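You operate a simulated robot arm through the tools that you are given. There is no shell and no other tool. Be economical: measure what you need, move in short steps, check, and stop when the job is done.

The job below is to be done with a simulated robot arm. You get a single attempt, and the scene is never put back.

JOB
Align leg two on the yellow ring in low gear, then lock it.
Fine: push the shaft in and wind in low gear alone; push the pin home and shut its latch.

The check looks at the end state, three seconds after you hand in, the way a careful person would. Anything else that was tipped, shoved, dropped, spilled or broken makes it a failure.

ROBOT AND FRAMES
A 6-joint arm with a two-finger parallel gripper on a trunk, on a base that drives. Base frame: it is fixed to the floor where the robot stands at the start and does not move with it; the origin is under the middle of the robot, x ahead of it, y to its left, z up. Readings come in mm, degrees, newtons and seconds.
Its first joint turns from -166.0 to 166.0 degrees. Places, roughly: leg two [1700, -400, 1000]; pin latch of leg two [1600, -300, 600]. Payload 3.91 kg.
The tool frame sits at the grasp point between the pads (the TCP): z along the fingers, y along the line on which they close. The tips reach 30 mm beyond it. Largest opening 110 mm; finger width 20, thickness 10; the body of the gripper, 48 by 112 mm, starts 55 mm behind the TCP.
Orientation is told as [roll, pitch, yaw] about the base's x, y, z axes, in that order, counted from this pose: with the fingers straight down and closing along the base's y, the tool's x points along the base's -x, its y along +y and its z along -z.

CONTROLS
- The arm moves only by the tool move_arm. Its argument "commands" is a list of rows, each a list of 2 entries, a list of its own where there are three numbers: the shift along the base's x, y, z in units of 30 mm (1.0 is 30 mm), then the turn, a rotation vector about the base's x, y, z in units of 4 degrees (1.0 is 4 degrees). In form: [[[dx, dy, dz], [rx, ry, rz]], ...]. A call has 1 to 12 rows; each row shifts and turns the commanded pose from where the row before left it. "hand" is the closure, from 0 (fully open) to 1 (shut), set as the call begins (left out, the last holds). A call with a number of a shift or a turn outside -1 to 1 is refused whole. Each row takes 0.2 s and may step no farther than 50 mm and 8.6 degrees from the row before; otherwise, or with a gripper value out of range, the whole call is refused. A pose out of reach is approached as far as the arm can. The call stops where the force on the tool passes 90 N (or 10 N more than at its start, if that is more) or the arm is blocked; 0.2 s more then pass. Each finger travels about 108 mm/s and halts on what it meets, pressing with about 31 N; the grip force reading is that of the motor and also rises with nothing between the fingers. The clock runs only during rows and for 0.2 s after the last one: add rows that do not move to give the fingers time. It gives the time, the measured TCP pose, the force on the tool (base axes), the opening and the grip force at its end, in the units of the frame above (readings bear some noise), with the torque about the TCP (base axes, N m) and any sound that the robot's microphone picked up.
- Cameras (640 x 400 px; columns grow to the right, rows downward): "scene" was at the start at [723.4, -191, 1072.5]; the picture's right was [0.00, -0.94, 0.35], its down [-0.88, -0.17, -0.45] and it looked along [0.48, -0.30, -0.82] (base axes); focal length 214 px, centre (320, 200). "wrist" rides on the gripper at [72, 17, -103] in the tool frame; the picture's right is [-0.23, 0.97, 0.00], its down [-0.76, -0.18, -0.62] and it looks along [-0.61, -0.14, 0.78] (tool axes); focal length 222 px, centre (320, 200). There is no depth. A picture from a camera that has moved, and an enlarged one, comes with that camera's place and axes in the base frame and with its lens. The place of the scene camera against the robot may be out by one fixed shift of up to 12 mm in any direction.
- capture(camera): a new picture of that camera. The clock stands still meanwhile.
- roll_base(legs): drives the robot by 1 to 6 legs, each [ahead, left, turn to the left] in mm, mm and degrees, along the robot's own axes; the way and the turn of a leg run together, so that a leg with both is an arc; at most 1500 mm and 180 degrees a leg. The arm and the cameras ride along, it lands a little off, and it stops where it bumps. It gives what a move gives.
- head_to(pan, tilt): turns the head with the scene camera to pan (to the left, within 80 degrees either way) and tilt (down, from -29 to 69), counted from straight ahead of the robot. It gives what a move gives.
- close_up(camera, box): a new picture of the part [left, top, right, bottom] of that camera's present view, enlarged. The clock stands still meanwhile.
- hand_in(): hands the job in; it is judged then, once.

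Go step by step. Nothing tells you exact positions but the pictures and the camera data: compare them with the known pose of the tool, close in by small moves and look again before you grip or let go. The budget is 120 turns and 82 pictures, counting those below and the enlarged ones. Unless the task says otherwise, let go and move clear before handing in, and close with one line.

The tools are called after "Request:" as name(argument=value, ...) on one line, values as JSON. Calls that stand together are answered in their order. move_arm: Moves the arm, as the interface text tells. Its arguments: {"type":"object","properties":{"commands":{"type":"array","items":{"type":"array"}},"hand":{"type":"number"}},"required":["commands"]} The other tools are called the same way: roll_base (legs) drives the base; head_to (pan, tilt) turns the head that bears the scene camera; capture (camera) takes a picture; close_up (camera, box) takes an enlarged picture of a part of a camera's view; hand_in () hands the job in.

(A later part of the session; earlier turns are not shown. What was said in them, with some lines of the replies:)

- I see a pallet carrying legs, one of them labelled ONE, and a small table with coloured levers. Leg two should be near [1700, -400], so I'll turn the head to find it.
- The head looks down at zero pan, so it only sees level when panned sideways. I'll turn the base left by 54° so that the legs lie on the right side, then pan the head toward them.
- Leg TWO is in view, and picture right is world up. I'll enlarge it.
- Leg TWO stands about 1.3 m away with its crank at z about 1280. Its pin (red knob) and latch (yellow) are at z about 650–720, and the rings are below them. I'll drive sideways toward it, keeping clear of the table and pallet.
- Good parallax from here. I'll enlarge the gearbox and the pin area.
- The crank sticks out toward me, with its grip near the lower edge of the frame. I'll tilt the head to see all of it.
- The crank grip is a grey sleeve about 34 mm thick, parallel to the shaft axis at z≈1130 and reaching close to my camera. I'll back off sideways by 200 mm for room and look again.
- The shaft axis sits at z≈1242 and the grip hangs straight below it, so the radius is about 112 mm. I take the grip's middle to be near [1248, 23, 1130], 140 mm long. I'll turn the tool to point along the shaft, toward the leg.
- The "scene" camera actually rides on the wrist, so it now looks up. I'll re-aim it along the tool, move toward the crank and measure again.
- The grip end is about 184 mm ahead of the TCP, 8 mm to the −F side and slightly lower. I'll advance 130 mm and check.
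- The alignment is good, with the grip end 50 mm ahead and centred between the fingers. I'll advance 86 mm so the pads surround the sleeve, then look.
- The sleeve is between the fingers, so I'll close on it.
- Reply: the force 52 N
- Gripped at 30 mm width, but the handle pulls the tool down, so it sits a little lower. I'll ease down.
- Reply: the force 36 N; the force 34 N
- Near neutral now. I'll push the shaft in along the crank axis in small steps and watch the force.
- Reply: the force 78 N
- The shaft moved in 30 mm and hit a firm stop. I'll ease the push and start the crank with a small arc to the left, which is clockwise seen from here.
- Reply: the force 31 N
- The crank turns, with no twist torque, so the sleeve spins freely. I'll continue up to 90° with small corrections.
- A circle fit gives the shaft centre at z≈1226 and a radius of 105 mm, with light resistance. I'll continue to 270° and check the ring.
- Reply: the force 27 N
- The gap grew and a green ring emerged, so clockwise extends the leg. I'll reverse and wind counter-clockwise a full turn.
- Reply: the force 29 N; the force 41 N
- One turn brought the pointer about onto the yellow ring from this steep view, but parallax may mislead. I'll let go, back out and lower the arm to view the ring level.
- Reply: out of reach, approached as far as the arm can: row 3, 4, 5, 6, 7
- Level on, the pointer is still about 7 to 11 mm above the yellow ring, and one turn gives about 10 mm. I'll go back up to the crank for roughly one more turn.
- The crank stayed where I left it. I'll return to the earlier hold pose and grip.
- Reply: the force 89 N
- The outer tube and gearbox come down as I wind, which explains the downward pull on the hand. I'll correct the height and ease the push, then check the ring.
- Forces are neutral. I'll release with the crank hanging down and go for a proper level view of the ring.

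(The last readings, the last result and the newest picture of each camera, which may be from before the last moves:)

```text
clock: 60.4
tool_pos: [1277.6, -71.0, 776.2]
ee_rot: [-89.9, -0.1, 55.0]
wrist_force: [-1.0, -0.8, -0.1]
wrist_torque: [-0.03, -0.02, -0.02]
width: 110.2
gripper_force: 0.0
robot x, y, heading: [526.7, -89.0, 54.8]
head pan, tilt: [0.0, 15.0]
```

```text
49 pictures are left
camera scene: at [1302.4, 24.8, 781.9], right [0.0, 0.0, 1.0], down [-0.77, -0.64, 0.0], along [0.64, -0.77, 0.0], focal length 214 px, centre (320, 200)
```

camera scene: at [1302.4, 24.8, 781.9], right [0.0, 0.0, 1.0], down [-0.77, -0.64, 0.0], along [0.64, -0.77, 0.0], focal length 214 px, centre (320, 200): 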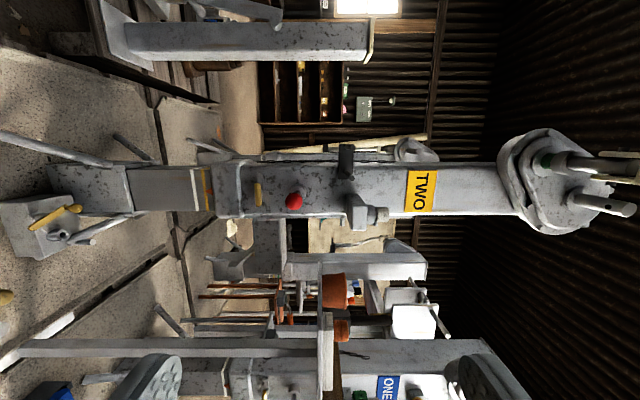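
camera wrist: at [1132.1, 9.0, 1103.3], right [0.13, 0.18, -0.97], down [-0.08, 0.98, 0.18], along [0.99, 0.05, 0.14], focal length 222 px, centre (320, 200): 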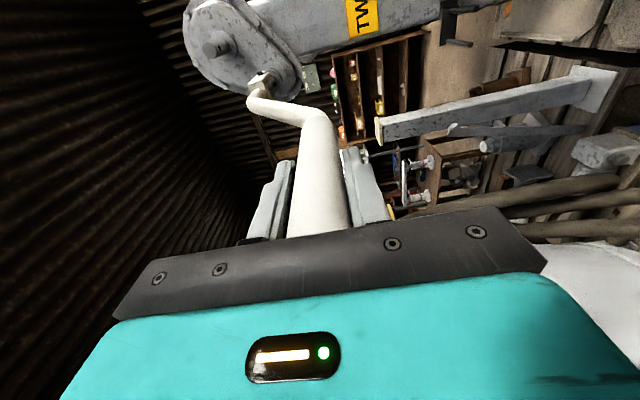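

I notice a green band near the crank shaft, possibly a gear mark, so I'll enlarge it. Then I'll lower further.

Request:
close_up(camera="scene", box=[480, 110, 640, 250])

Request:
move_arm(commands=[[[0, 0, -1], [0, 0, 0]], [[0, 0, -1], [0, 0, 0]], [[0, 0, -1], [0, 0, 0]], [[0, 0, -1], [0, 0, 0]], [[0, 0, -1], [0, 0, 0]], [[0, 0, -1], [0, 0, 0]], [[0, 0, -1], [0, 0, 0]], [[0, 0, -1], [0, 0, 0]], [[0, 0, -1], [0, 0, 0]], [[0, 0, 0], [0, 0, 0]]])

Request:
capture(camera="scene")

```text
2.86 times, centred on (560, 180) of scene
camera zoom: at [1302.4, 24.8, 781.9], right [0.0, 0.0, 1.0], down [-0.77, -0.64, 0.0], along [0.64, -0.77, 0.0], focal length 613 px, centre (-366, 257)
```

zoom: 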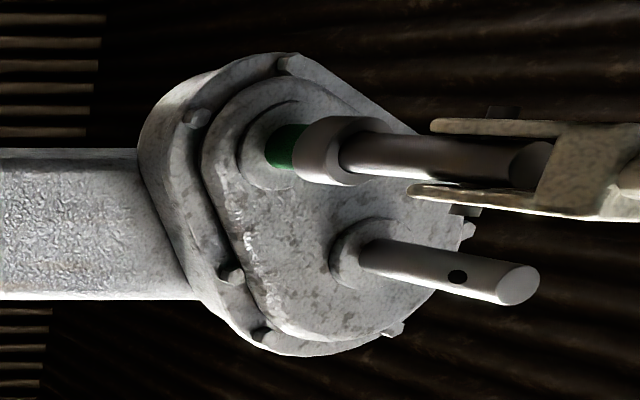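

```text
clock: 62.6
tool_pos: [1276.6, -72.8, 507.2]
ee_rot: [-90.0, 0.0, 54.8]
wrist_force: [-0.9, 0.4, -0.6]
wrist_torque: [0.01, 0.05, 0.01]
width: 109.8
gripper_force: 0.2
robot x, y, heading: [525.5, -90.0, 55.1]
head pan, tilt: [0.0, 15.0]
```

```text
47 pictures are left
camera scene: at [1302.6, 22.8, 513.0], right [0.0, 0.0, 1.0], down [-0.77, -0.64, 0.0], along [0.64, -0.77, 0.0], focal length 214 px, centre (320, 200)
```

scene: 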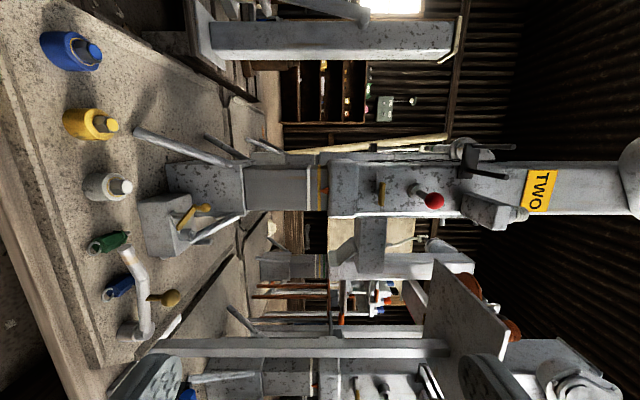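

Level view now. Enlarging the pointer.

Request:
close_up(camera="scene", box=[300, 165, 348, 215])

Request:
close_up(camera="scene", box=[300, 140, 460, 240])

```text
8.00 times, centred on (324, 190) of scene
camera zoom: at [1302.6, 22.8, 513.0], right [0.0, 0.0, 1.0], down [-0.77, -0.64, 0.0], along [0.64, -0.77, 0.0], focal length 1716 px, centre (288, 280)
```

zoom: 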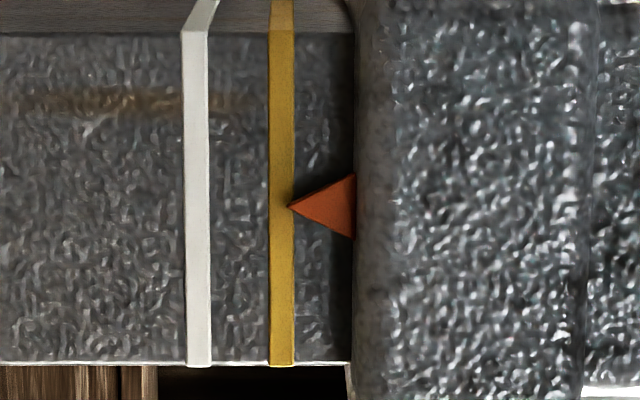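

```text
4.00 times, centred on (380, 190) of scene
camera zoom: at [1302.6, 22.8, 513.0], right [0.0, 0.0, 1.0], down [-0.77, -0.64, 0.0], along [0.64, -0.77, 0.0], focal length 858 px, centre (80, 240)
```

zoom: 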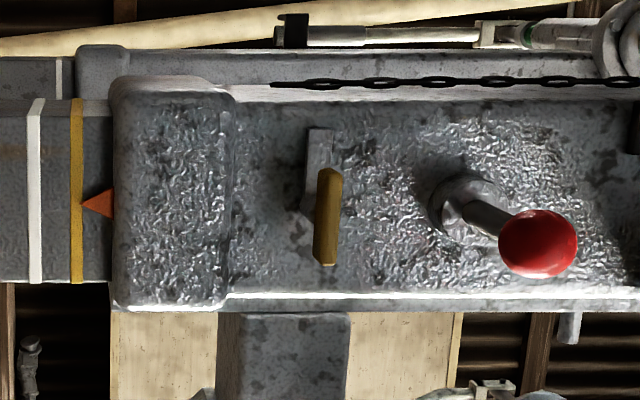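

The ring and camera are level, and the tip is on the yellow ring but about 1.7 mm above its centre. Another 50–55° of winding will centre it, so I'll return to the crank.

Request:
move_arm(commands=[[[0, 0, 1], [0, 0, 0]], [[0, 0, 1], [0, 0, 0]], [[0, 0, 1], [0, 0, 0]], [[0, 0, 1], [0, 0, 0]], [[0, 0, 1], [0, 0, 0]], [[0, 0, 1], [0, 0, 0]], [[0, 0, 1], [0, 0, 0]], [[0, 0, 1], [0, 0, 0]], [[0, 0, 1], [0, 0, 0]]])

Request:
move_arm(commands=[[[-0.4, 0.4, 0.9], [0, 0, 0]], [[-0.4, 0.4, 0.9], [0, 0, 0]], [[-0.5, 0.7, 0.9], [0, 0, 0]], [[-0.5, 0.7, 0.9], [0, 0, 0]], [[-0.5, 0.7, 0.9], [0, 0, 0]], [[-0.5, 0.7, 0.9], [0, 0, 0]], [[-0.5, 0.7, 0.9], [0, 0, 0]], [[-0.5, 0.7, 0.9], [0, 0, 0]], [[0, 0, 1], [0, 0, 0]], [[0, 0, 1], [0, 0, 0]], [[0, 0, 1], [0, 0, 0]], [[0, 0, 1], [0, 0, 0]]])

Request:
capture(camera="wrist")

```text
clock: 64.6
tool_pos: [1277.8, -76.0, 775.0]
ee_rot: [-89.9, 0.0, 54.9]
wrist_force: [0.4, -0.1, 0.3]
wrist_torque: [-0.04, 0.01, -0.02]
width: 110.1
gripper_force: 0.1
robot x, y, heading: [527.5, -90.2, 55.0]
head pan, tilt: [0.0, 15.0]
```

```text
clock: 67.2
tool_pos: [1163.5, 80.7, 1115.2]
ee_rot: [-89.9, 0.0, 54.8]
wrist_force: [0.1, 0.2, -0.6]
wrist_torque: [-0.02, 0.01, 0.0]
width: 110.1
gripper_force: 0.1
robot x, y, heading: [526.2, -94.3, 55.0]
head pan, tilt: [0.0, 15.0]
```

```text
44 pictures are left
camera wrist: at [1038.9, 80.4, 1097.8], right [0.13, 0.19, -0.97], down [-0.07, 0.98, 0.18], along [0.99, 0.05, 0.14], focal length 222 px, centre (320, 200)
```

wrist: 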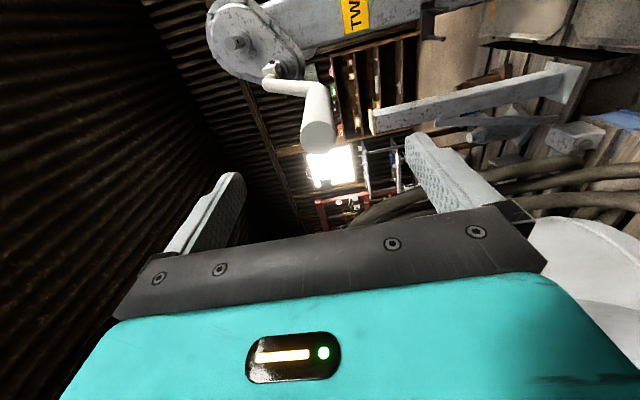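

Request:
move_arm(commands=[[[0.818, -0.575, 0], [0, 0, 0]], [[0.818, -0.575, 0], [0, 0, 0]], [[0.818, -0.575, 0], [0, 0, 0]], [[0.818, -0.575, 0], [0, 0, 0]], [[0, 0, 0], [0, 0, 0]]])

Request:
move_arm(commands=[[[0, 0, 0], [0, 0, 0]], [[0, 0, 0], [0, 0, 0]], [[0, 0, 0], [0, 0, 0]], [[0, 0, 0], [0, 0, 0]], [[0, 0, 0], [0, 0, 0]]], hand=1)

Request:
move_arm(commands=[[[-0.521, -0.742, 0.12], [0, 0, 0]], [[-0.485, -0.69, 0.35], [0, 0, 0]], [[-0.416, -0.592, 0.557], [0, 0, 0]], [[-0.23, -0.327, 0.46], [0, 0, 0]], [[0, 0, 0], [0, 0, 0]]])

```text
clock: 68.4
tool_pos: [1261.2, 9.6, 1111.3]
ee_rot: [-90.0, 0.0, 54.9]
wrist_force: [-0.3, 0.0, -0.1]
wrist_torque: [-0.02, 0.04, -0.01]
width: 110.3
gripper_force: 0.1
robot x, y, heading: [529.1, -92.1, 54.9]
head pan, tilt: [0.0, 15.0]
```

```text
clock: 69.6
tool_pos: [1259.8, 8.6, 1111.1]
ee_rot: [-90.0, -0.1, 54.8]
wrist_force: [14.8, -10.3, 26.3]
wrist_torque: [-2.14, -3.01, 0.01]
width: 29.2
gripper_force: 45.3
robot x, y, heading: [529.0, -91.1, 54.8]
head pan, tilt: [0.0, 15.0]
```

```text
clock: 70.8
tool_pos: [1209.9, -60.4, 1155.1]
ee_rot: [-90.0, 0.0, 55.0]
wrist_force: [-17.3, 25.3, 0.8]
wrist_torque: [-0.8, -1.09, 1.75]
width: 28.9
gripper_force: 45.3
robot x, y, heading: [529.4, -89.8, 55.0]
head pan, tilt: [0.0, 15.0]
```

Wound about 54°. I'll release, back out and go down for a last level look at the ring.

Request:
move_arm(commands=[[[0, 0, 0], [0, 0, 0]], [[0, 0, 0], [0, 0, 0]], [[0, 0, 0], [0, 0, 0]], [[-0.818, 0.575, 0], [0, 0, 0]], [[-0.818, 0.575, 0], [0, 0, 0]], [[-0.818, 0.575, 0], [0, 0, 0]], [[-0.818, 0.575, 0], [0, 0, 0]], [[0, 0, -1], [0, 0, 0]], [[0, 0, -1], [0, 0, 0]], [[0, 0, -1], [0, 0, 0]], [[0, 0, -1], [0, 0, 0]], [[0, 0, -1], [0, 0, 0]]], hand=0)

Request:
move_arm(commands=[[[0.45, -0.31, -0.9], [0, 0, 0]], [[0.45, -0.31, -0.9], [0, 0, 0]], [[0.45, -0.31, -0.9], [0, 0, 0]], [[0.45, -0.31, -0.9], [0, 0, 0]], [[0.45, -0.31, -0.9], [0, 0, 0]], [[0.45, -0.31, -0.9], [0, 0, 0]], [[0.45, -0.31, -0.9], [0, 0, 0]], [[0.45, -0.31, -0.9], [0, 0, 0]], [[0, 0, -1], [0, 0, 0]], [[0, 0, -1], [0, 0, 0]], [[0, 0, -1], [0, 0, 0]], [[0, 0, -1], [0, 0, 0]]])

Request:
move_arm(commands=[[[0, 0, -1], [0, 0, 0]], [[0, 0, -1], [0, 0, 0]], [[0, 0, -1], [0, 0, 0]], [[0, 0, -1], [0, 0, 0]], [[0, 0, -1], [0, 0, 0]], [[0, 0, -0.5], [0, 0, 0]], [[0, 0, 0], [0, 0, 0]]])

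Request:
close_up(camera="scene", box=[260, 140, 420, 240])

```text
clock: 73.4
tool_pos: [1112.5, 7.2, 1007.1]
ee_rot: [-90.0, -0.1, 54.9]
wrist_force: [0.1, -0.1, -0.2]
wrist_torque: [0.01, 0.0, 0.01]
width: 109.9
gripper_force: 0.0
robot x, y, heading: [534.5, -91.6, 55.0]
head pan, tilt: [0.0, 15.0]
```

```text
clock: 76.0
tool_pos: [1220.5, -69.0, 672.5]
ee_rot: [-90.0, 0.0, 54.9]
wrist_force: [0.6, 0.3, 0.0]
wrist_torque: [-0.01, 0.03, 0.03]
width: 109.7
gripper_force: 0.0
robot x, y, heading: [527.4, -91.3, 54.9]
head pan, tilt: [0.0, 15.0]
```

```text
clock: 77.6
tool_pos: [1223.0, -66.6, 506.8]
ee_rot: [-90.0, 0.0, 54.9]
wrist_force: [0.9, -0.1, -0.3]
wrist_torque: [0.01, 0.02, 0.03]
width: 110.1
gripper_force: 0.0
robot x, y, heading: [529.2, -94.4, 54.9]
head pan, tilt: [0.0, 15.0]
```

```text
4.00 times, centred on (340, 190) of scene
camera zoom: at [1248.1, 27.8, 511.7], right [0.0, 0.0, 1.0], down [-0.77, -0.64, 0.0], along [0.64, -0.77, 0.0], focal length 858 px, centre (240, 240)
```

zoom: 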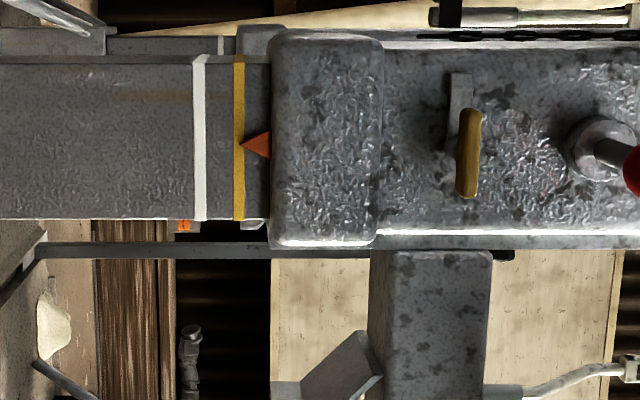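

Request:
close_up(camera="scene", box=[300, 165, 332, 185])

Request:
capture(camera="wrist")

```text
16.00 times, centred on (316, 175) of scene
camera zoom: at [1248.1, 27.8, 511.7], right [0.0, 0.0, 1.0], down [-0.77, -0.64, 0.0], along [0.64, -0.77, 0.0], focal length 3432 px, centre (384, 600)
```

zoom: 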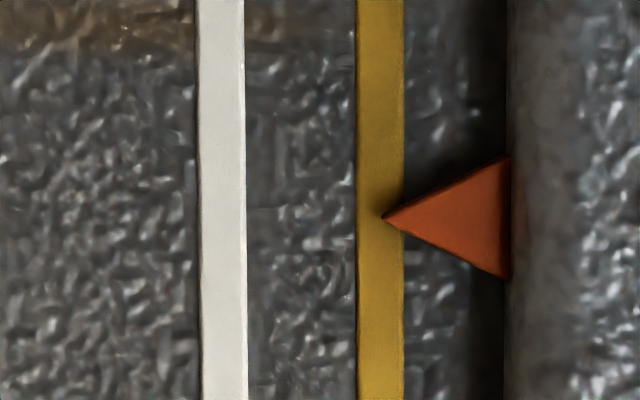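

```text
41 pictures are left
camera wrist: at [1097.3, -67.2, 488.7], right [0.13, 0.19, -0.97], down [-0.07, 0.98, 0.18], along [0.99, 0.05, 0.14], focal length 222 px, centre (320, 200)
```

wrist: 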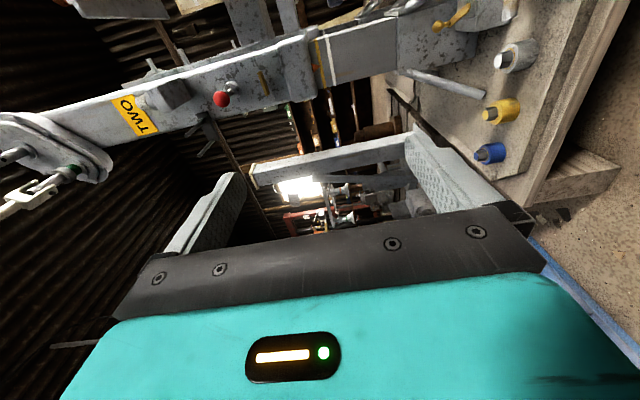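

The tip is now centred on the yellow ring. Next is the pin: the red ball lies at about F=655, L=1447, z=724. I'll raise the hand in front of it and look closely at the pin and latch.

Request:
move_arm(commands=[[[0.3, -0.15, 0.9], [0, 0, 0]], [[0.3, -0.15, 0.9], [0, 0, 0]], [[0.4, -0.28, 0.9], [0, 0, 0]], [[0.4, -0.28, 0.9], [0, 0, 0]], [[0.4, -0.28, 0.9], [0, 0, 0]], [[0.4, -0.28, 0.9], [0, 0, 0]], [[0.4, -0.28, 0.9], [0, 0, 0]], [[0.4, -0.28, 0.9], [0, 0, 0]], [[0, 0, 0], [0, 0, 0]]], hand=0)

Request:
capture(camera="scene")

Request:
capture(camera="wrist")

```text
clock: 79.6
tool_pos: [1313.2, -124.5, 723.0]
ee_rot: [-89.8, 0.1, 54.8]
wrist_force: [0.0, 0.5, -0.1]
wrist_torque: [0.01, 0.01, -0.03]
width: 110.0
gripper_force: 0.1
robot x, y, heading: [527.2, -88.4, 55.3]
head pan, tilt: [0.0, 15.0]
```

```text
40 pictures are left
camera scene: at [1337.2, -29.6, 728.2], right [0.0, 0.0, 1.0], down [-0.77, -0.64, 0.0], along [0.64, -0.77, 0.0], focal length 214 px, centre (320, 200)
```

scene: 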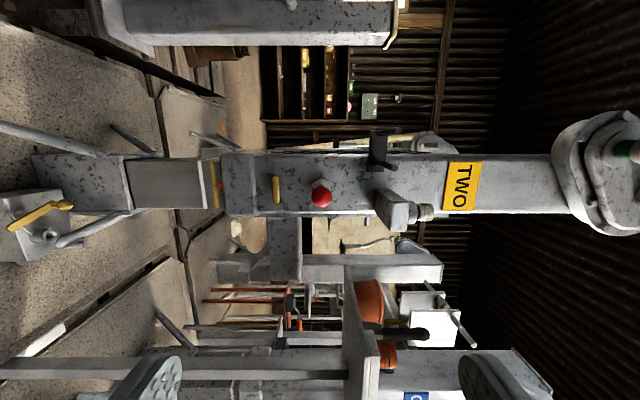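

```text
39 pictures are left
camera wrist: at [1186.5, -124.6, 705.3], right [0.13, 0.19, -0.97], down [-0.07, 0.98, 0.18], along [0.99, 0.05, 0.14], focal length 222 px, centre (320, 200)
```

wrist: 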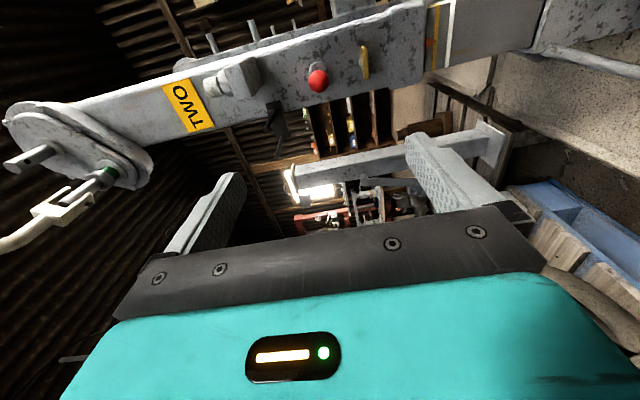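

The hand is lined up with the ball to about 2 mm. I'll take a closer look at the latch and pin details.

Request:
close_up(camera="scene", box=[256, 160, 352, 220])

Request:
close_up(camera="wrist", box=[272, 30, 400, 110])

Request:
close_up(camera="scene", box=[200, 300, 420, 400])

```text
6.67 times, centred on (304, 190) of scene
camera zoom: at [1337.2, -29.6, 728.2], right [0.0, 0.0, 1.0], down [-0.77, -0.64, 0.0], along [0.64, -0.77, 0.0], focal length 1430 px, centre (427, 267)
```

zoom: 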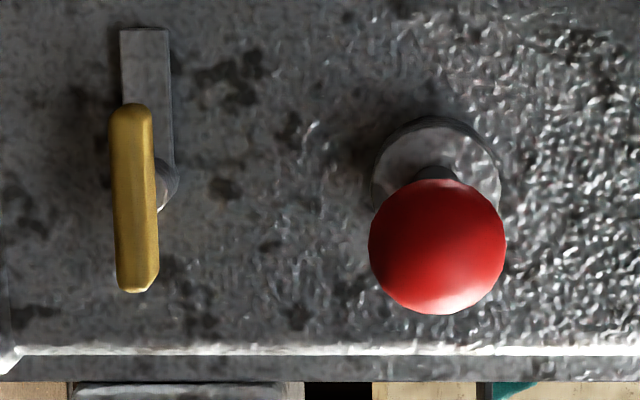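

```text
5.00 times, centred on (336, 70) of wrist
camera zoom: at [1186.5, -124.6, 705.3], right [0.13, 0.19, -0.97], down [-0.07, 0.98, 0.18], along [0.99, 0.05, 0.14], focal length 1111 px, centre (240, 850)
```

zoom: 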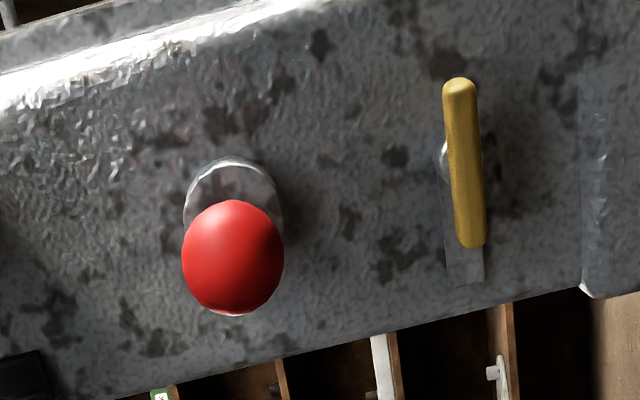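

```text
2.91 times, centred on (310, 350) of scene
camera zoom: at [1337.2, -29.6, 728.2], right [0.0, 0.0, 1.0], down [-0.77, -0.64, 0.0], along [0.64, -0.77, 0.0], focal length 624 px, centre (349, -236)
```

zoom: 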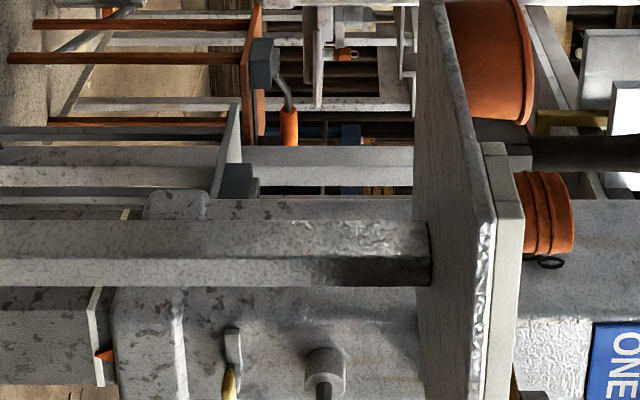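

The latch is a yellow T-handle on a post with a grey plate. First I'll push the pin with closed fingers, advancing 210 mm.

Request:
move_arm(commands=[[[0, 0, 0.03], [0, 0, 0]], [[0, 0, 0], [0, 0, 0]], [[0, 0, 0], [0, 0, 0]], [[0.818, -0.575, 0], [0, 0, 0]], [[0.818, -0.575, 0], [0, 0, 0]], [[0.818, -0.575, 0], [0, 0, 0]], [[0.818, -0.575, 0], [0, 0, 0]], [[0.818, -0.575, 0], [0, 0, 0]], [[0.818, -0.575, 0], [0, 0, 0]], [[0.818, -0.575, 0], [0, 0, 0]], [[0, 0, 0], [0, 0, 0]]], hand=1)

Request:
capture(camera="scene")

Request:
capture(camera="wrist")

```text
clock: 82.0
tool_pos: [1483.8, -246.0, 723.1]
ee_rot: [-89.9, 0.0, 54.9]
wrist_force: [-0.2, -0.1, -0.8]
wrist_torque: [0.0, 0.0, -0.01]
width: 0.1
gripper_force: 31.6
robot x, y, heading: [528.7, -90.5, 54.9]
head pan, tilt: [0.0, 15.0]
```

```text
35 pictures are left
camera scene: at [1508.8, -151.0, 728.8], right [0.0, 0.0, 1.0], down [-0.77, -0.64, 0.0], along [0.64, -0.77, 0.0], focal length 214 px, centre (320, 200)
```

scene: 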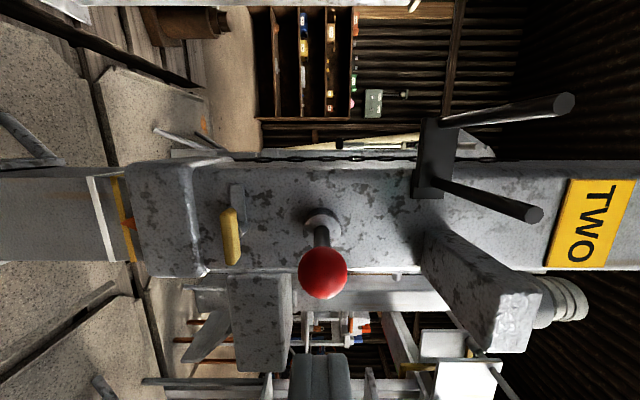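

```text
34 pictures are left
camera wrist: at [1358.0, -245.9, 705.8], right [0.13, 0.19, -0.97], down [-0.07, 0.98, 0.18], along [0.99, 0.05, 0.14], focal length 222 px, centre (320, 200)
```

wrist: 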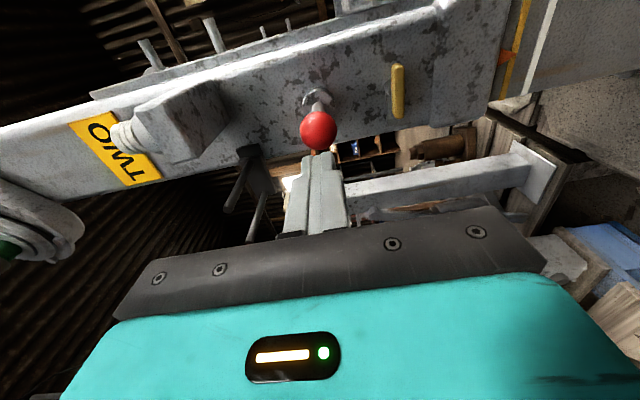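

Well aligned and clear of the nearby block and hooks. Pushing on slowly.

Request:
move_arm(commands=[[[0.273, -0.192, 0], [0, 0, 0]], [[0.273, -0.192, 0], [0, 0, 0]], [[0.273, -0.192, 0], [0, 0, 0]], [[0.273, -0.192, 0], [0, 0, 0]], [[0.273, -0.192, 0], [0, 0, 0]], [[0.273, -0.192, 0], [0, 0, 0]], [[0.273, -0.192, 0], [0, 0, 0]], [[0, 0, 0], [0, 0, 0]]])

```text
clock: 83.8
tool_pos: [1540.3, -288.0, 722.0]
ee_rot: [-90.0, 0.0, 54.9]
wrist_force: [-0.8, -0.4, -1.1]
wrist_torque: [-0.04, 0.0, -0.01]
width: 0.0
gripper_force: 31.2
robot x, y, heading: [529.3, -89.5, 55.2]
head pan, tilt: [0.0, 15.0]
```

Request:
capture(camera="wrist")

Request:
capture(camera="scene")

```text
33 pictures are left
camera wrist: at [1415.2, -287.4, 705.0], right [0.13, 0.19, -0.97], down [-0.07, 0.98, 0.18], along [0.99, 0.05, 0.14], focal length 222 px, centre (320, 200)
```

wrist: 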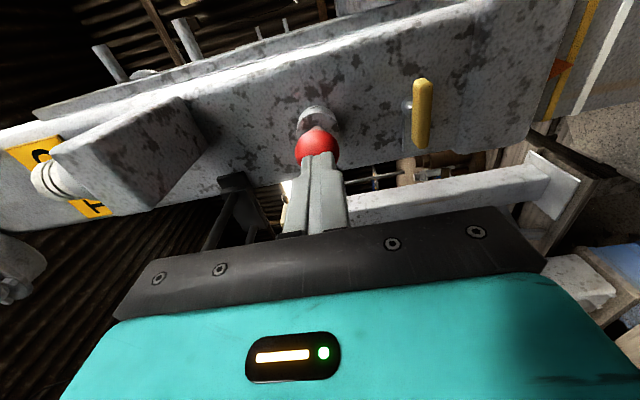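

```text
32 pictures are left
camera scene: at [1566.0, -192.4, 727.9], right [0.0, 0.0, 1.0], down [-0.77, -0.64, 0.0], along [0.64, -0.77, 0.0], focal length 214 px, centre (320, 200)
```

scene: 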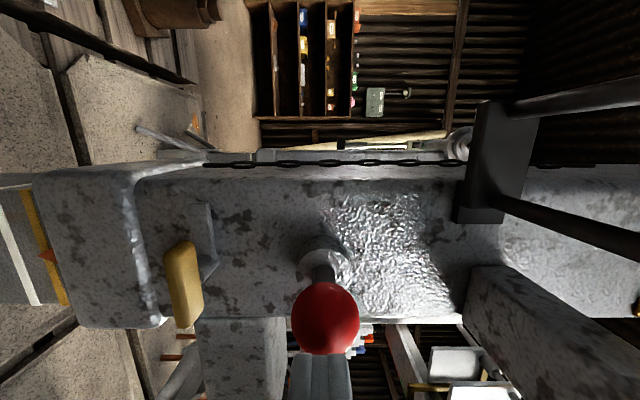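

Request:
move_arm(commands=[[[0.273, -0.192, 0], [0, 0, 0]], [[0.273, -0.192, 0], [0, 0, 0]], [[0.273, -0.192, 0], [0, 0, 0]], [[0, 0, 0], [0, 0, 0]]])

Request:
capture(camera="scene")

```text
clock: 84.3
tool_pos: [1545.5, -290.1, 722.0]
ee_rot: [-89.8, 0.0, 54.9]
wrist_force: [-36.1, 9.4, 12.9]
wrist_torque: [-0.21, -0.4, -0.31]
width: 0.0
gripper_force: 31.1
robot x, y, heading: [530.8, -89.4, 55.0]
head pan, tilt: [0.0, 15.0]
stopped in row 2: the force on the tool passed its limit at 119 N (the readings are from after the stop); the commanded pose is now the measured one
```

```text
31 pictures are left
camera scene: at [1569.8, -194.8, 728.0], right [0.0, 0.0, 1.0], down [-0.77, -0.64, 0.0], along [0.64, -0.77, 0.0], focal length 214 px, centre (320, 200)
```

scene: 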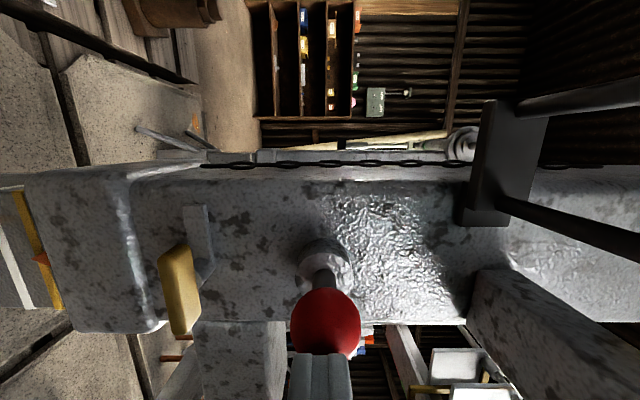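

Contact: the tool just met the ball and the fast touch tripped the limit. I'll press on in 2 mm steps.

Request:
move_arm(commands=[[[0.055, -0.038, 0], [0, 0, 0]], [[0.055, -0.038, 0], [0, 0, 0]], [[0.055, -0.038, 0], [0, 0, 0]], [[0.055, -0.038, 0], [0, 0, 0]], [[0.055, -0.038, 0], [0, 0, 0]], [[0.055, -0.038, 0], [0, 0, 0]]])

```text
clock: 84.8
tool_pos: [1545.5, -290.0, 722.3]
ee_rot: [-89.8, 0.1, 54.8]
wrist_force: [-38.9, 10.9, 13.0]
wrist_torque: [-0.24, -0.44, -0.35]
width: 0.0
gripper_force: 30.9
robot x, y, heading: [524.0, -90.9, 54.8]
head pan, tilt: [0.0, 15.0]
stopped in row 2: the force on the tool passed its limit at 97 N (the readings are from after the stop); the commanded pose is now the measured one
```

The pin does not move at over 90 N. I'll look closely at the pin, collar and latch before pressing harder.

Request:
close_up(camera="scene", box=[150, 190, 374, 360])

Request:
close_up(camera="wrist", box=[270, 60, 450, 180])

```text
2.35 times, centred on (262, 275) of scene
camera zoom: at [1569.8, -194.7, 727.9], right [0.0, 0.0, 1.0], down [-0.77, -0.64, 0.0], along [0.64, -0.77, 0.0], focal length 505 px, centre (456, 24)
```

zoom: 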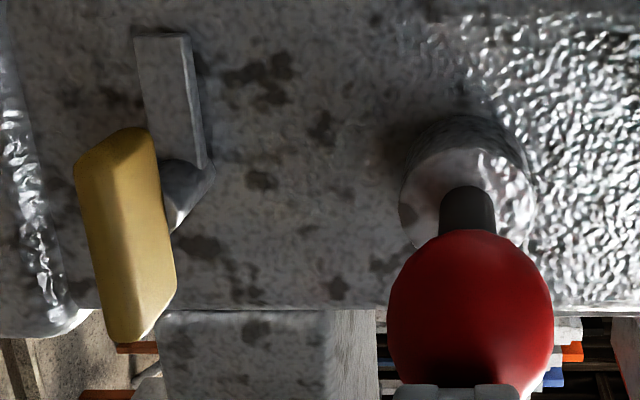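

```text
3.33 times, centred on (360, 120) of wrist
camera zoom: at [1419.1, -289.7, 705.1], right [0.13, 0.19, -0.97], down [-0.07, 0.98, 0.18], along [0.99, 0.05, 0.14], focal length 740 px, centre (187, 467)
```

zoom: 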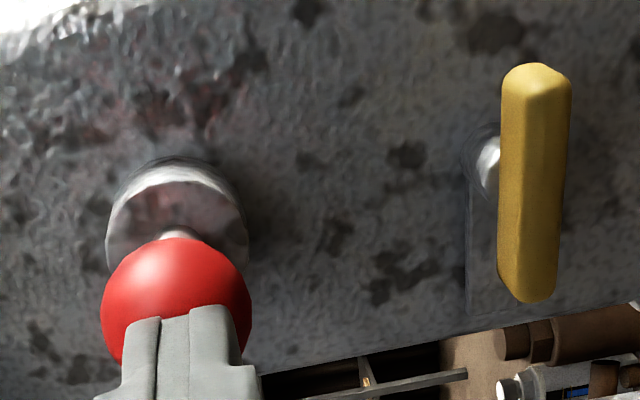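

From the images the ball-to-collar distance shrank from about 90 to about 51 mm, so the pin did slide in and is now against a stop. I'll back off and verify that it stays.

Request:
move_arm(commands=[[[-0.818, 0.575, 0], [0, 0, 0]], [[-0.818, 0.575, 0], [0, 0, 0]], [[-0.818, 0.575, 0], [0, 0, 0]], [[0, 0, 0], [0, 0, 0]]])

Request:
capture(camera="scene")

Request:
close_up(camera="scene", box=[190, 160, 370, 300])

```text
clock: 85.8
tool_pos: [1476.2, -240.2, 718.9]
ee_rot: [-89.8, 0.1, 55.0]
wrist_force: [-0.7, -1.2, 0.8]
wrist_torque: [-0.01, -0.01, -0.01]
width: 0.1
gripper_force: 31.1
robot x, y, heading: [528.4, -88.6, 55.0]
head pan, tilt: [0.0, 15.0]
```

```text
28 pictures are left
camera scene: at [1500.4, -144.8, 724.4], right [0.01, 0.0, 1.0], down [-0.77, -0.64, 0.0], along [0.64, -0.77, -0.01], focal length 214 px, centre (320, 200)
```

scene: 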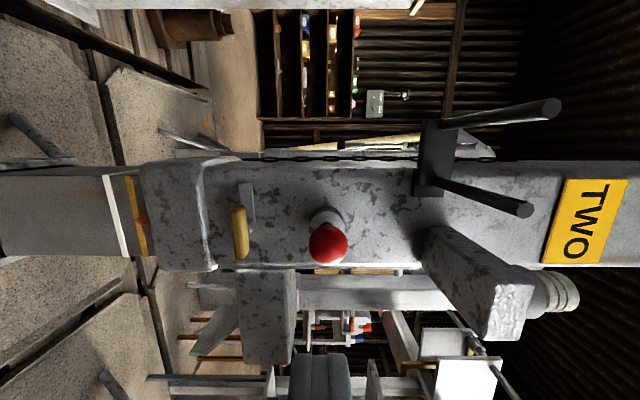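

```text
2.86 times, centred on (280, 230) of scene
camera zoom: at [1500.4, -144.8, 724.4], right [0.01, 0.0, 1.0], down [-0.77, -0.64, 0.0], along [0.64, -0.77, -0.01], focal length 613 px, centre (434, 114)
```

zoom: 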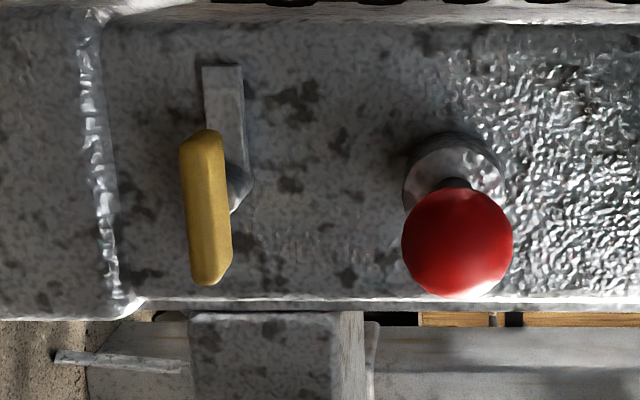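

The pin stays in. The T-handle's centre is about F=655, L=1505, z=639, and it spans F 628–685. I'll turn it by pressing its right end down with closed fingertips, first positioning above that end.

Request:
move_arm(commands=[[[-0.173, -0.245, -0.9], [0, 0, 0]], [[-0.173, -0.245, -0.9], [0, 0, 0]], [[0.818, -0.575, 0], [0, 0, 0]], [[0.818, -0.575, 0], [0, 0, 0]], [[0.818, -0.575, 0], [0, 0, 0]], [[0, 0, 0], [0, 0, 0]]], hand=1)

Request:
capture(camera="wrist")

Request:
capture(camera="scene")

```text
clock: 87.2
tool_pos: [1537.0, -305.3, 666.7]
ee_rot: [-89.7, 0.1, 55.0]
wrist_force: [-0.6, -0.4, -0.5]
wrist_torque: [0.03, 0.01, 0.0]
width: 0.2
gripper_force: 30.9
robot x, y, heading: [525.6, -89.5, 55.0]
head pan, tilt: [0.0, 15.0]
```

```text
26 pictures are left
camera wrist: at [1410.8, -305.6, 649.9], right [0.13, 0.19, -0.97], down [-0.07, 0.98, 0.18], along [0.99, 0.05, 0.14], focal length 222 px, centre (320, 200)
```

wrist: 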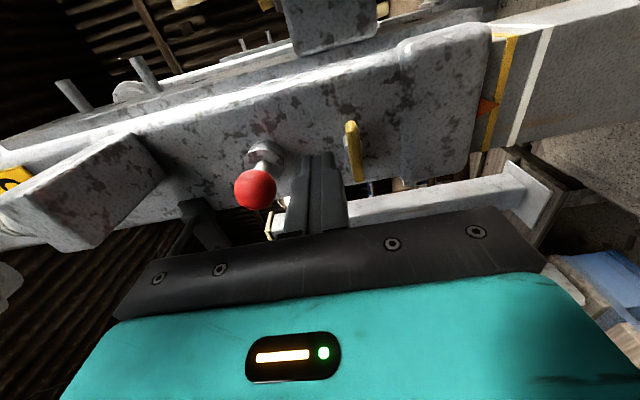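

```text
25 pictures are left
camera scene: at [1561.5, -210.5, 672.4], right [0.01, 0.0, 1.0], down [-0.77, -0.64, 0.0], along [0.64, -0.77, -0.01], focal length 214 px, centre (320, 200)
```

scene: 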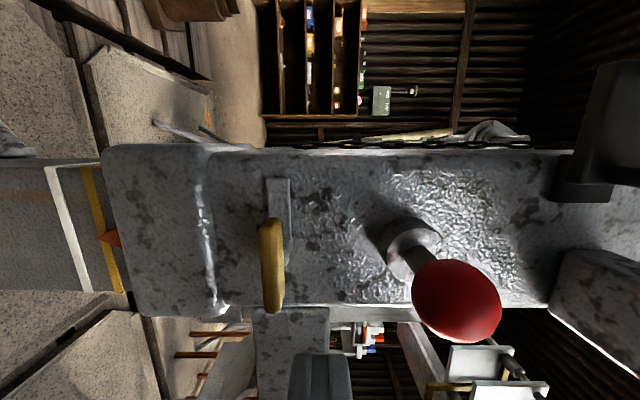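

Fingers are above the right end of the handle. I'll advance 46 mm carefully.

Request:
move_arm(commands=[[[0.273, -0.192, 0], [0, 0, 0]], [[0.273, -0.192, 0], [0, 0, 0]], [[0.273, -0.192, 0], [0, 0, 0]], [[0.273, -0.192, 0], [0, 0, 0]], [[0.164, -0.115, 0], [0, 0, 0]], [[0, 0, 0], [0, 0, 0]]])

Request:
capture(camera="wrist")

Request:
capture(camera="scene")

```text
clock: 88.6
tool_pos: [1574.4, -332.3, 665.4]
ee_rot: [-89.6, 0.1, 55.1]
wrist_force: [-0.4, -0.4, -0.2]
wrist_torque: [0.05, -0.02, 0.01]
width: 0.0
gripper_force: 31.4
robot x, y, heading: [525.2, -91.7, 54.8]
head pan, tilt: [0.0, 15.0]
```

```text
24 pictures are left
camera wrist: at [1448.4, -332.0, 648.6], right [0.12, 0.19, -0.97], down [-0.07, 0.98, 0.18], along [0.99, 0.05, 0.14], focal length 222 px, centre (320, 200)
```

wrist: 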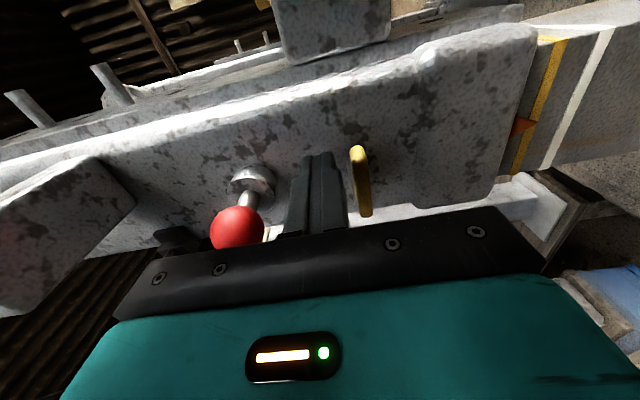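

```text
23 pictures are left
camera scene: at [1599.2, -236.9, 671.1], right [0.01, 0.0, 1.0], down [-0.77, -0.64, 0.0], along [0.64, -0.77, -0.01], focal length 214 px, centre (320, 200)
```

scene: 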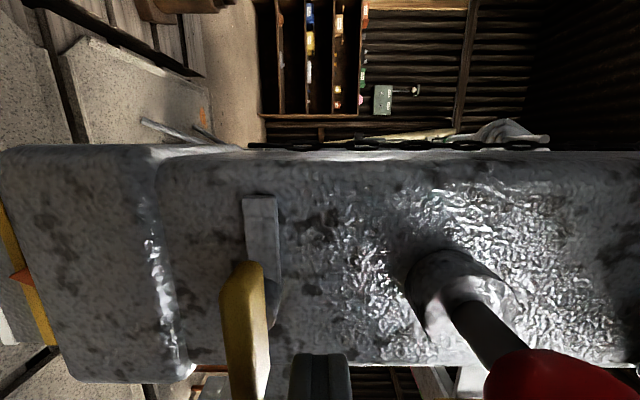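

The tip just overlaps the handle's depth. I'll go 6 mm deeper and press down in small steps.

Request:
move_arm(commands=[[[0.164, -0.115, 0], [0, 0, 0]], [[0, 0, -0.167], [0, 0, 0]], [[0, 0, -0.167], [0, 0, 0]], [[0, 0, -0.167], [0, 0, 0]], [[0, 0, -0.167], [0, 0, 0]], [[0, 0, -0.167], [0, 0, 0]], [[0, 0, 0], [0, 0, 0]]])

Request:
capture(camera="wrist")

```text
clock: 90.2
tool_pos: [1580.0, -334.3, 639.8]
ee_rot: [-89.6, 0.1, 55.0]
wrist_force: [-0.3, -1.1, 0.2]
wrist_torque: [-0.01, 0.03, -0.02]
width: 0.0
gripper_force: 31.5
robot x, y, heading: [522.9, -93.0, 54.8]
head pan, tilt: [0.0, 15.0]
```

```text
22 pictures are left
camera wrist: at [1453.9, -335.5, 623.7], right [0.12, 0.19, -0.97], down [-0.07, 0.98, 0.18], along [0.99, 0.05, 0.14], focal length 222 px, centre (320, 200)
```

wrist: 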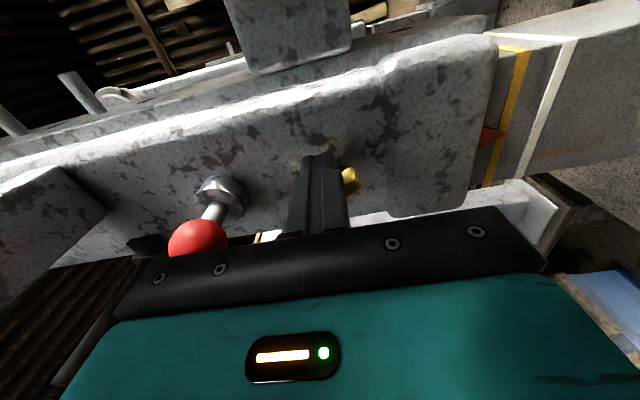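

The handle is turning easily. Continuing down, then sweeping left to bring it to vertical.

Request:
move_arm(commands=[[[0, 0, -0.167], [0, 0, 0]], [[0, 0, -0.167], [0, 0, 0]], [[0, 0, -0.167], [0, 0, 0]], [[0, 0, -0.167], [0, 0, 0]], [[0.06, 0.08, -0.1], [0, 0, 0]], [[0.06, 0.08, 0], [0, 0, 0]], [[0.06, 0.08, 0], [0, 0, 0]], [[0, 0, 0], [0, 0, 0]]])

Request:
capture(camera="scene")

Request:
capture(camera="wrist")

```text
clock: 92.0
tool_pos: [1583.3, -332.9, 616.8]
ee_rot: [-89.7, -0.1, 54.6]
wrist_force: [-31.4, -19.4, -6.6]
wrist_torque: [-0.04, -0.01, -0.46]
width: 0.0
gripper_force: 30.5
robot x, y, heading: [526.5, -90.6, 55.0]
head pan, tilt: [0.0, 15.0]
```

```text
21 pictures are left
camera scene: at [1609.0, -238.0, 623.1], right [0.01, 0.0, 1.0], down [-0.77, -0.64, 0.0], along [0.64, -0.77, -0.01], focal length 214 px, centre (320, 200)
```

scene: 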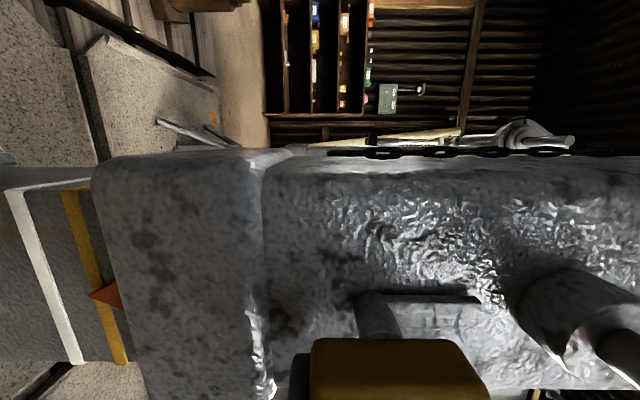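

```text
20 pictures are left
camera wrist: at [1457.8, -332.4, 600.7], right [0.12, 0.19, -0.97], down [-0.07, 0.98, 0.18], along [0.99, 0.04, 0.14], focal length 222 px, centre (320, 200)
```

wrist: 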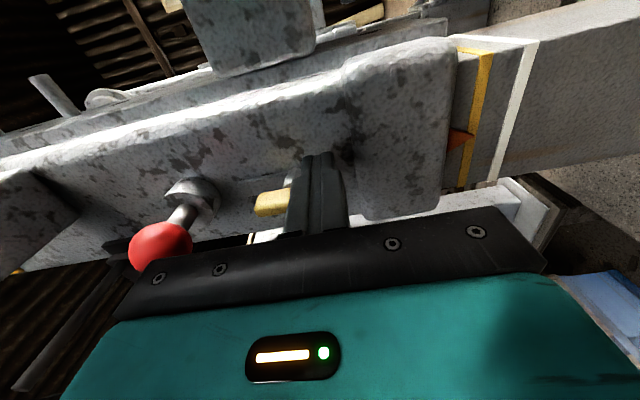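

The handle is vertical, its plate points at the pin collar, and it sits against a firm stop. I'll ease off sideways, back out and look.

Request:
move_arm(commands=[[[-0.16, -0.227, 0], [0, 0, 0]], [[-0.818, 0.575, 0], [0, 0, 0]], [[-0.818, 0.575, 0], [0, 0, 0]], [[-0.818, 0.575, 0], [0, 0, 0]], [[-0.818, 0.575, 0], [0, 0, 0]], [[-0.7, 0.66, 0.8], [0, 0, 0]], [[-0.7, 0.66, 0.8], [0, 0, 0]], [[-0.7, 0.66, 0.8], [0, 0, 0]], [[-0.7, 0.66, 0.8], [0, 0, 0]], [[0, 0, 0], [0, 0, 0]]])

Request:
capture(camera="scene")

Request:
close_up(camera="scene", box=[240, 150, 368, 230])

```text
clock: 94.2
tool_pos: [1397.2, -185.5, 714.2]
ee_rot: [-89.8, 0.1, 55.0]
wrist_force: [0.2, 0.4, -0.1]
wrist_torque: [-0.01, 0.02, -0.05]
width: 0.0
gripper_force: 31.1
robot x, y, heading: [526.3, -88.4, 55.0]
head pan, tilt: [0.0, 15.0]
```

```text
19 pictures are left
camera scene: at [1422.0, -91.1, 718.8], right [0.01, 0.0, 1.0], down [-0.77, -0.64, 0.0], along [0.64, -0.77, -0.01], focal length 214 px, centre (320, 200)
```

scene: 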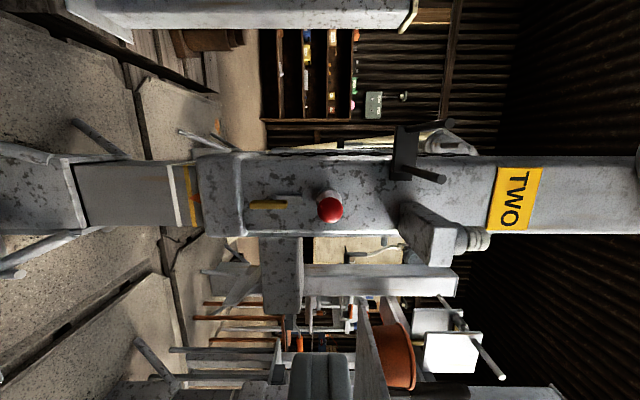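

```text
5.00 times, centred on (304, 190) of scene
camera zoom: at [1422.0, -91.1, 718.8], right [0.01, 0.0, 1.0], down [-0.77, -0.64, 0.0], along [0.64, -0.77, -0.01], focal length 1072 px, centre (400, 250)
```

zoom: 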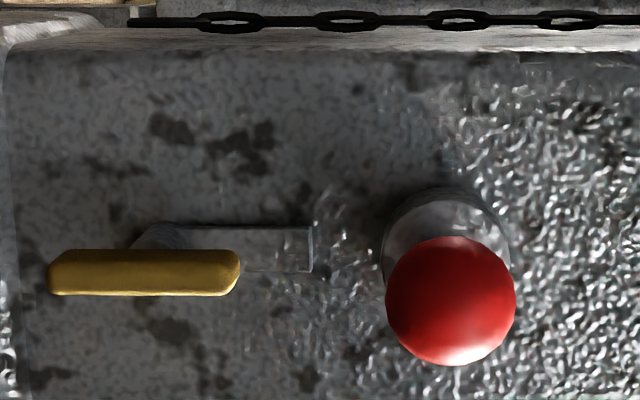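

The latch is shut. As a check that the pin is truly home, I'll press it once more, gently and slowly.

Request:
move_arm(commands=[[[0, 0, 0.3], [0, 0, 0]], [[0.818, -0.575, 0], [0, 0, 0]], [[0.818, -0.575, 0], [0, 0, 0]], [[0.818, -0.575, 0], [0, 0, 0]], [[0.818, -0.575, 0], [0, 0, 0]], [[0.818, -0.575, 0], [0, 0, 0]], [[0.58, -0.41, 0], [0, 0, 0]], [[0, 0, 0], [0, 0, 0]]])

Request:
move_arm(commands=[[[0.055, -0.038, 0], [0, 0, 0]], [[0.055, -0.038, 0], [0, 0, 0]], [[0.055, -0.038, 0], [0, 0, 0]], [[0.027, -0.019, 0], [0, 0, 0]], [[0.027, -0.019, 0], [0, 0, 0]], [[0.027, -0.019, 0], [0, 0, 0]], [[0.027, -0.019, 0], [0, 0, 0]], [[0.027, -0.019, 0], [0, 0, 0]], [[0.027, -0.019, 0], [0, 0, 0]]])

```text
clock: 96.0
tool_pos: [1537.5, -286.9, 720.0]
ee_rot: [-89.7, 0.1, 55.0]
wrist_force: [0.2, -0.3, 0.8]
wrist_torque: [-0.01, 0.0, 0.02]
width: 0.0
gripper_force: 31.5
robot x, y, heading: [526.3, -86.9, 55.1]
head pan, tilt: [0.0, 15.0]
```

```text
clock: 98.0
tool_pos: [1543.4, -291.6, 721.9]
ee_rot: [-89.5, 0.1, 55.0]
wrist_force: [-69.5, 27.9, -6.2]
wrist_torque: [0.08, -0.02, -0.34]
width: 0.0
gripper_force: 30.9
robot x, y, heading: [525.3, -89.4, 55.2]
head pan, tilt: [0.0, 15.0]
```

It's rigid at the same spot under 75 N, so the pin is home. I'll back away clear and take a final look.

Request:
move_arm(commands=[[[-0.818, 0.575, 0], [0, 0, 0]], [[-0.818, 0.575, 0], [0, 0, 0]], [[-0.818, 0.575, 0], [0, 0, 0]], [[-0.818, 0.575, 0], [0, 0, 0]], [[-0.818, 0.575, 0], [0, 0, 0]], [[-0.818, 0.575, 0], [0, 0, 0]], [[-0.818, 0.575, 0], [0, 0, 0]], [[-0.818, 0.575, -0.7], [0, 0, 0]], [[-0.818, 0.575, -0.9], [0, 0, 0]], [[-0.6, 0.4, -1], [0, 0, 0]], [[-0.6, 0.4, -1], [0, 0, 0]], [[0, 0, -1], [0, 0, 0]]], hand=0.5)

Request:
move_arm(commands=[[[0, 0, -1], [0, 0, 0]], [[0, 0, -1], [0, 0, 0]], [[0, 0, 0], [0, 0, 0]]])

Request:
capture(camera="scene")

Request:
close_up(camera="scene", box=[260, 140, 420, 240])

```text
clock: 100.6
tool_pos: [1290.2, -116.5, 586.3]
ee_rot: [-89.7, 0.1, 54.8]
wrist_force: [-0.2, -0.9, 0.6]
wrist_torque: [0.01, 0.02, -0.02]
width: 55.1
gripper_force: 0.1
robot x, y, heading: [525.7, -91.0, 55.0]
head pan, tilt: [0.0, 15.0]
```

```text
clock: 101.4
tool_pos: [1288.2, -114.4, 526.2]
ee_rot: [-89.8, 0.1, 55.0]
wrist_force: [0.0, 0.6, -0.2]
wrist_torque: [0.0, 0.02, 0.04]
width: 55.1
gripper_force: 0.1
robot x, y, heading: [528.3, -87.5, 55.1]
head pan, tilt: [0.0, 15.0]
```

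```text
17 pictures are left
camera scene: at [1313.5, -19.1, 531.4], right [0.01, 0.0, 1.0], down [-0.77, -0.64, 0.0], along [0.64, -0.77, -0.01], focal length 214 px, centre (320, 200)
```

scene: 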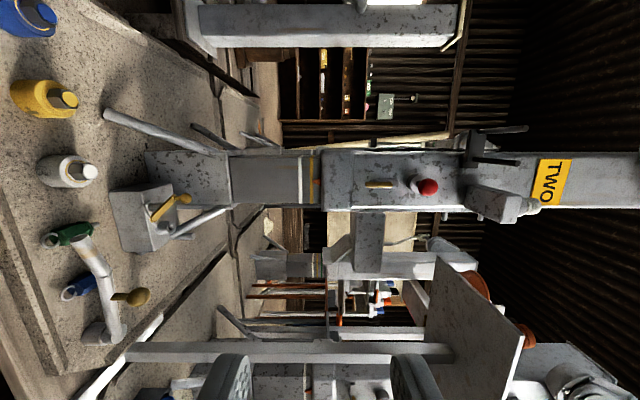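

```text
4.00 times, centred on (340, 190) of scene
camera zoom: at [1313.5, -19.1, 531.4], right [0.01, 0.0, 1.0], down [-0.77, -0.64, 0.0], along [0.64, -0.77, -0.01], focal length 858 px, centre (240, 240)
```

zoom: 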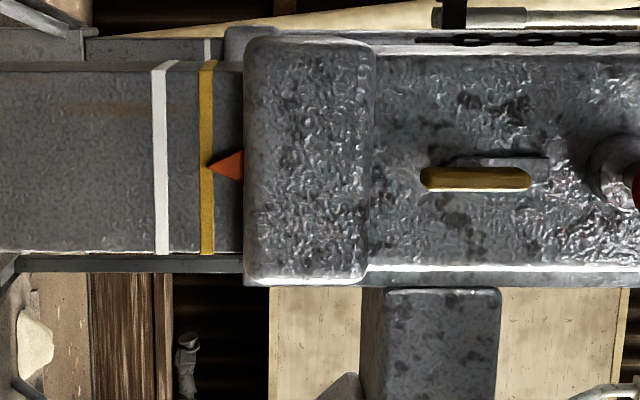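

The pointer is on the yellow ring, the pin is home and the latch is shut. The hand is clear, so I'm handing in.

Request:
hand_in()

```text
The job is handed in.
```

I handed the job in with leg two's pointer centred on the yellow ring, after winding with the shaft pushed in. The pin is pushed in to a firm stop and its latch is turned shut. I first wound about three-quarters of a turn the wrong way and then reversed. I took the shaft-in position to be low gear from your instruction; I did not find a gear marking I could read.
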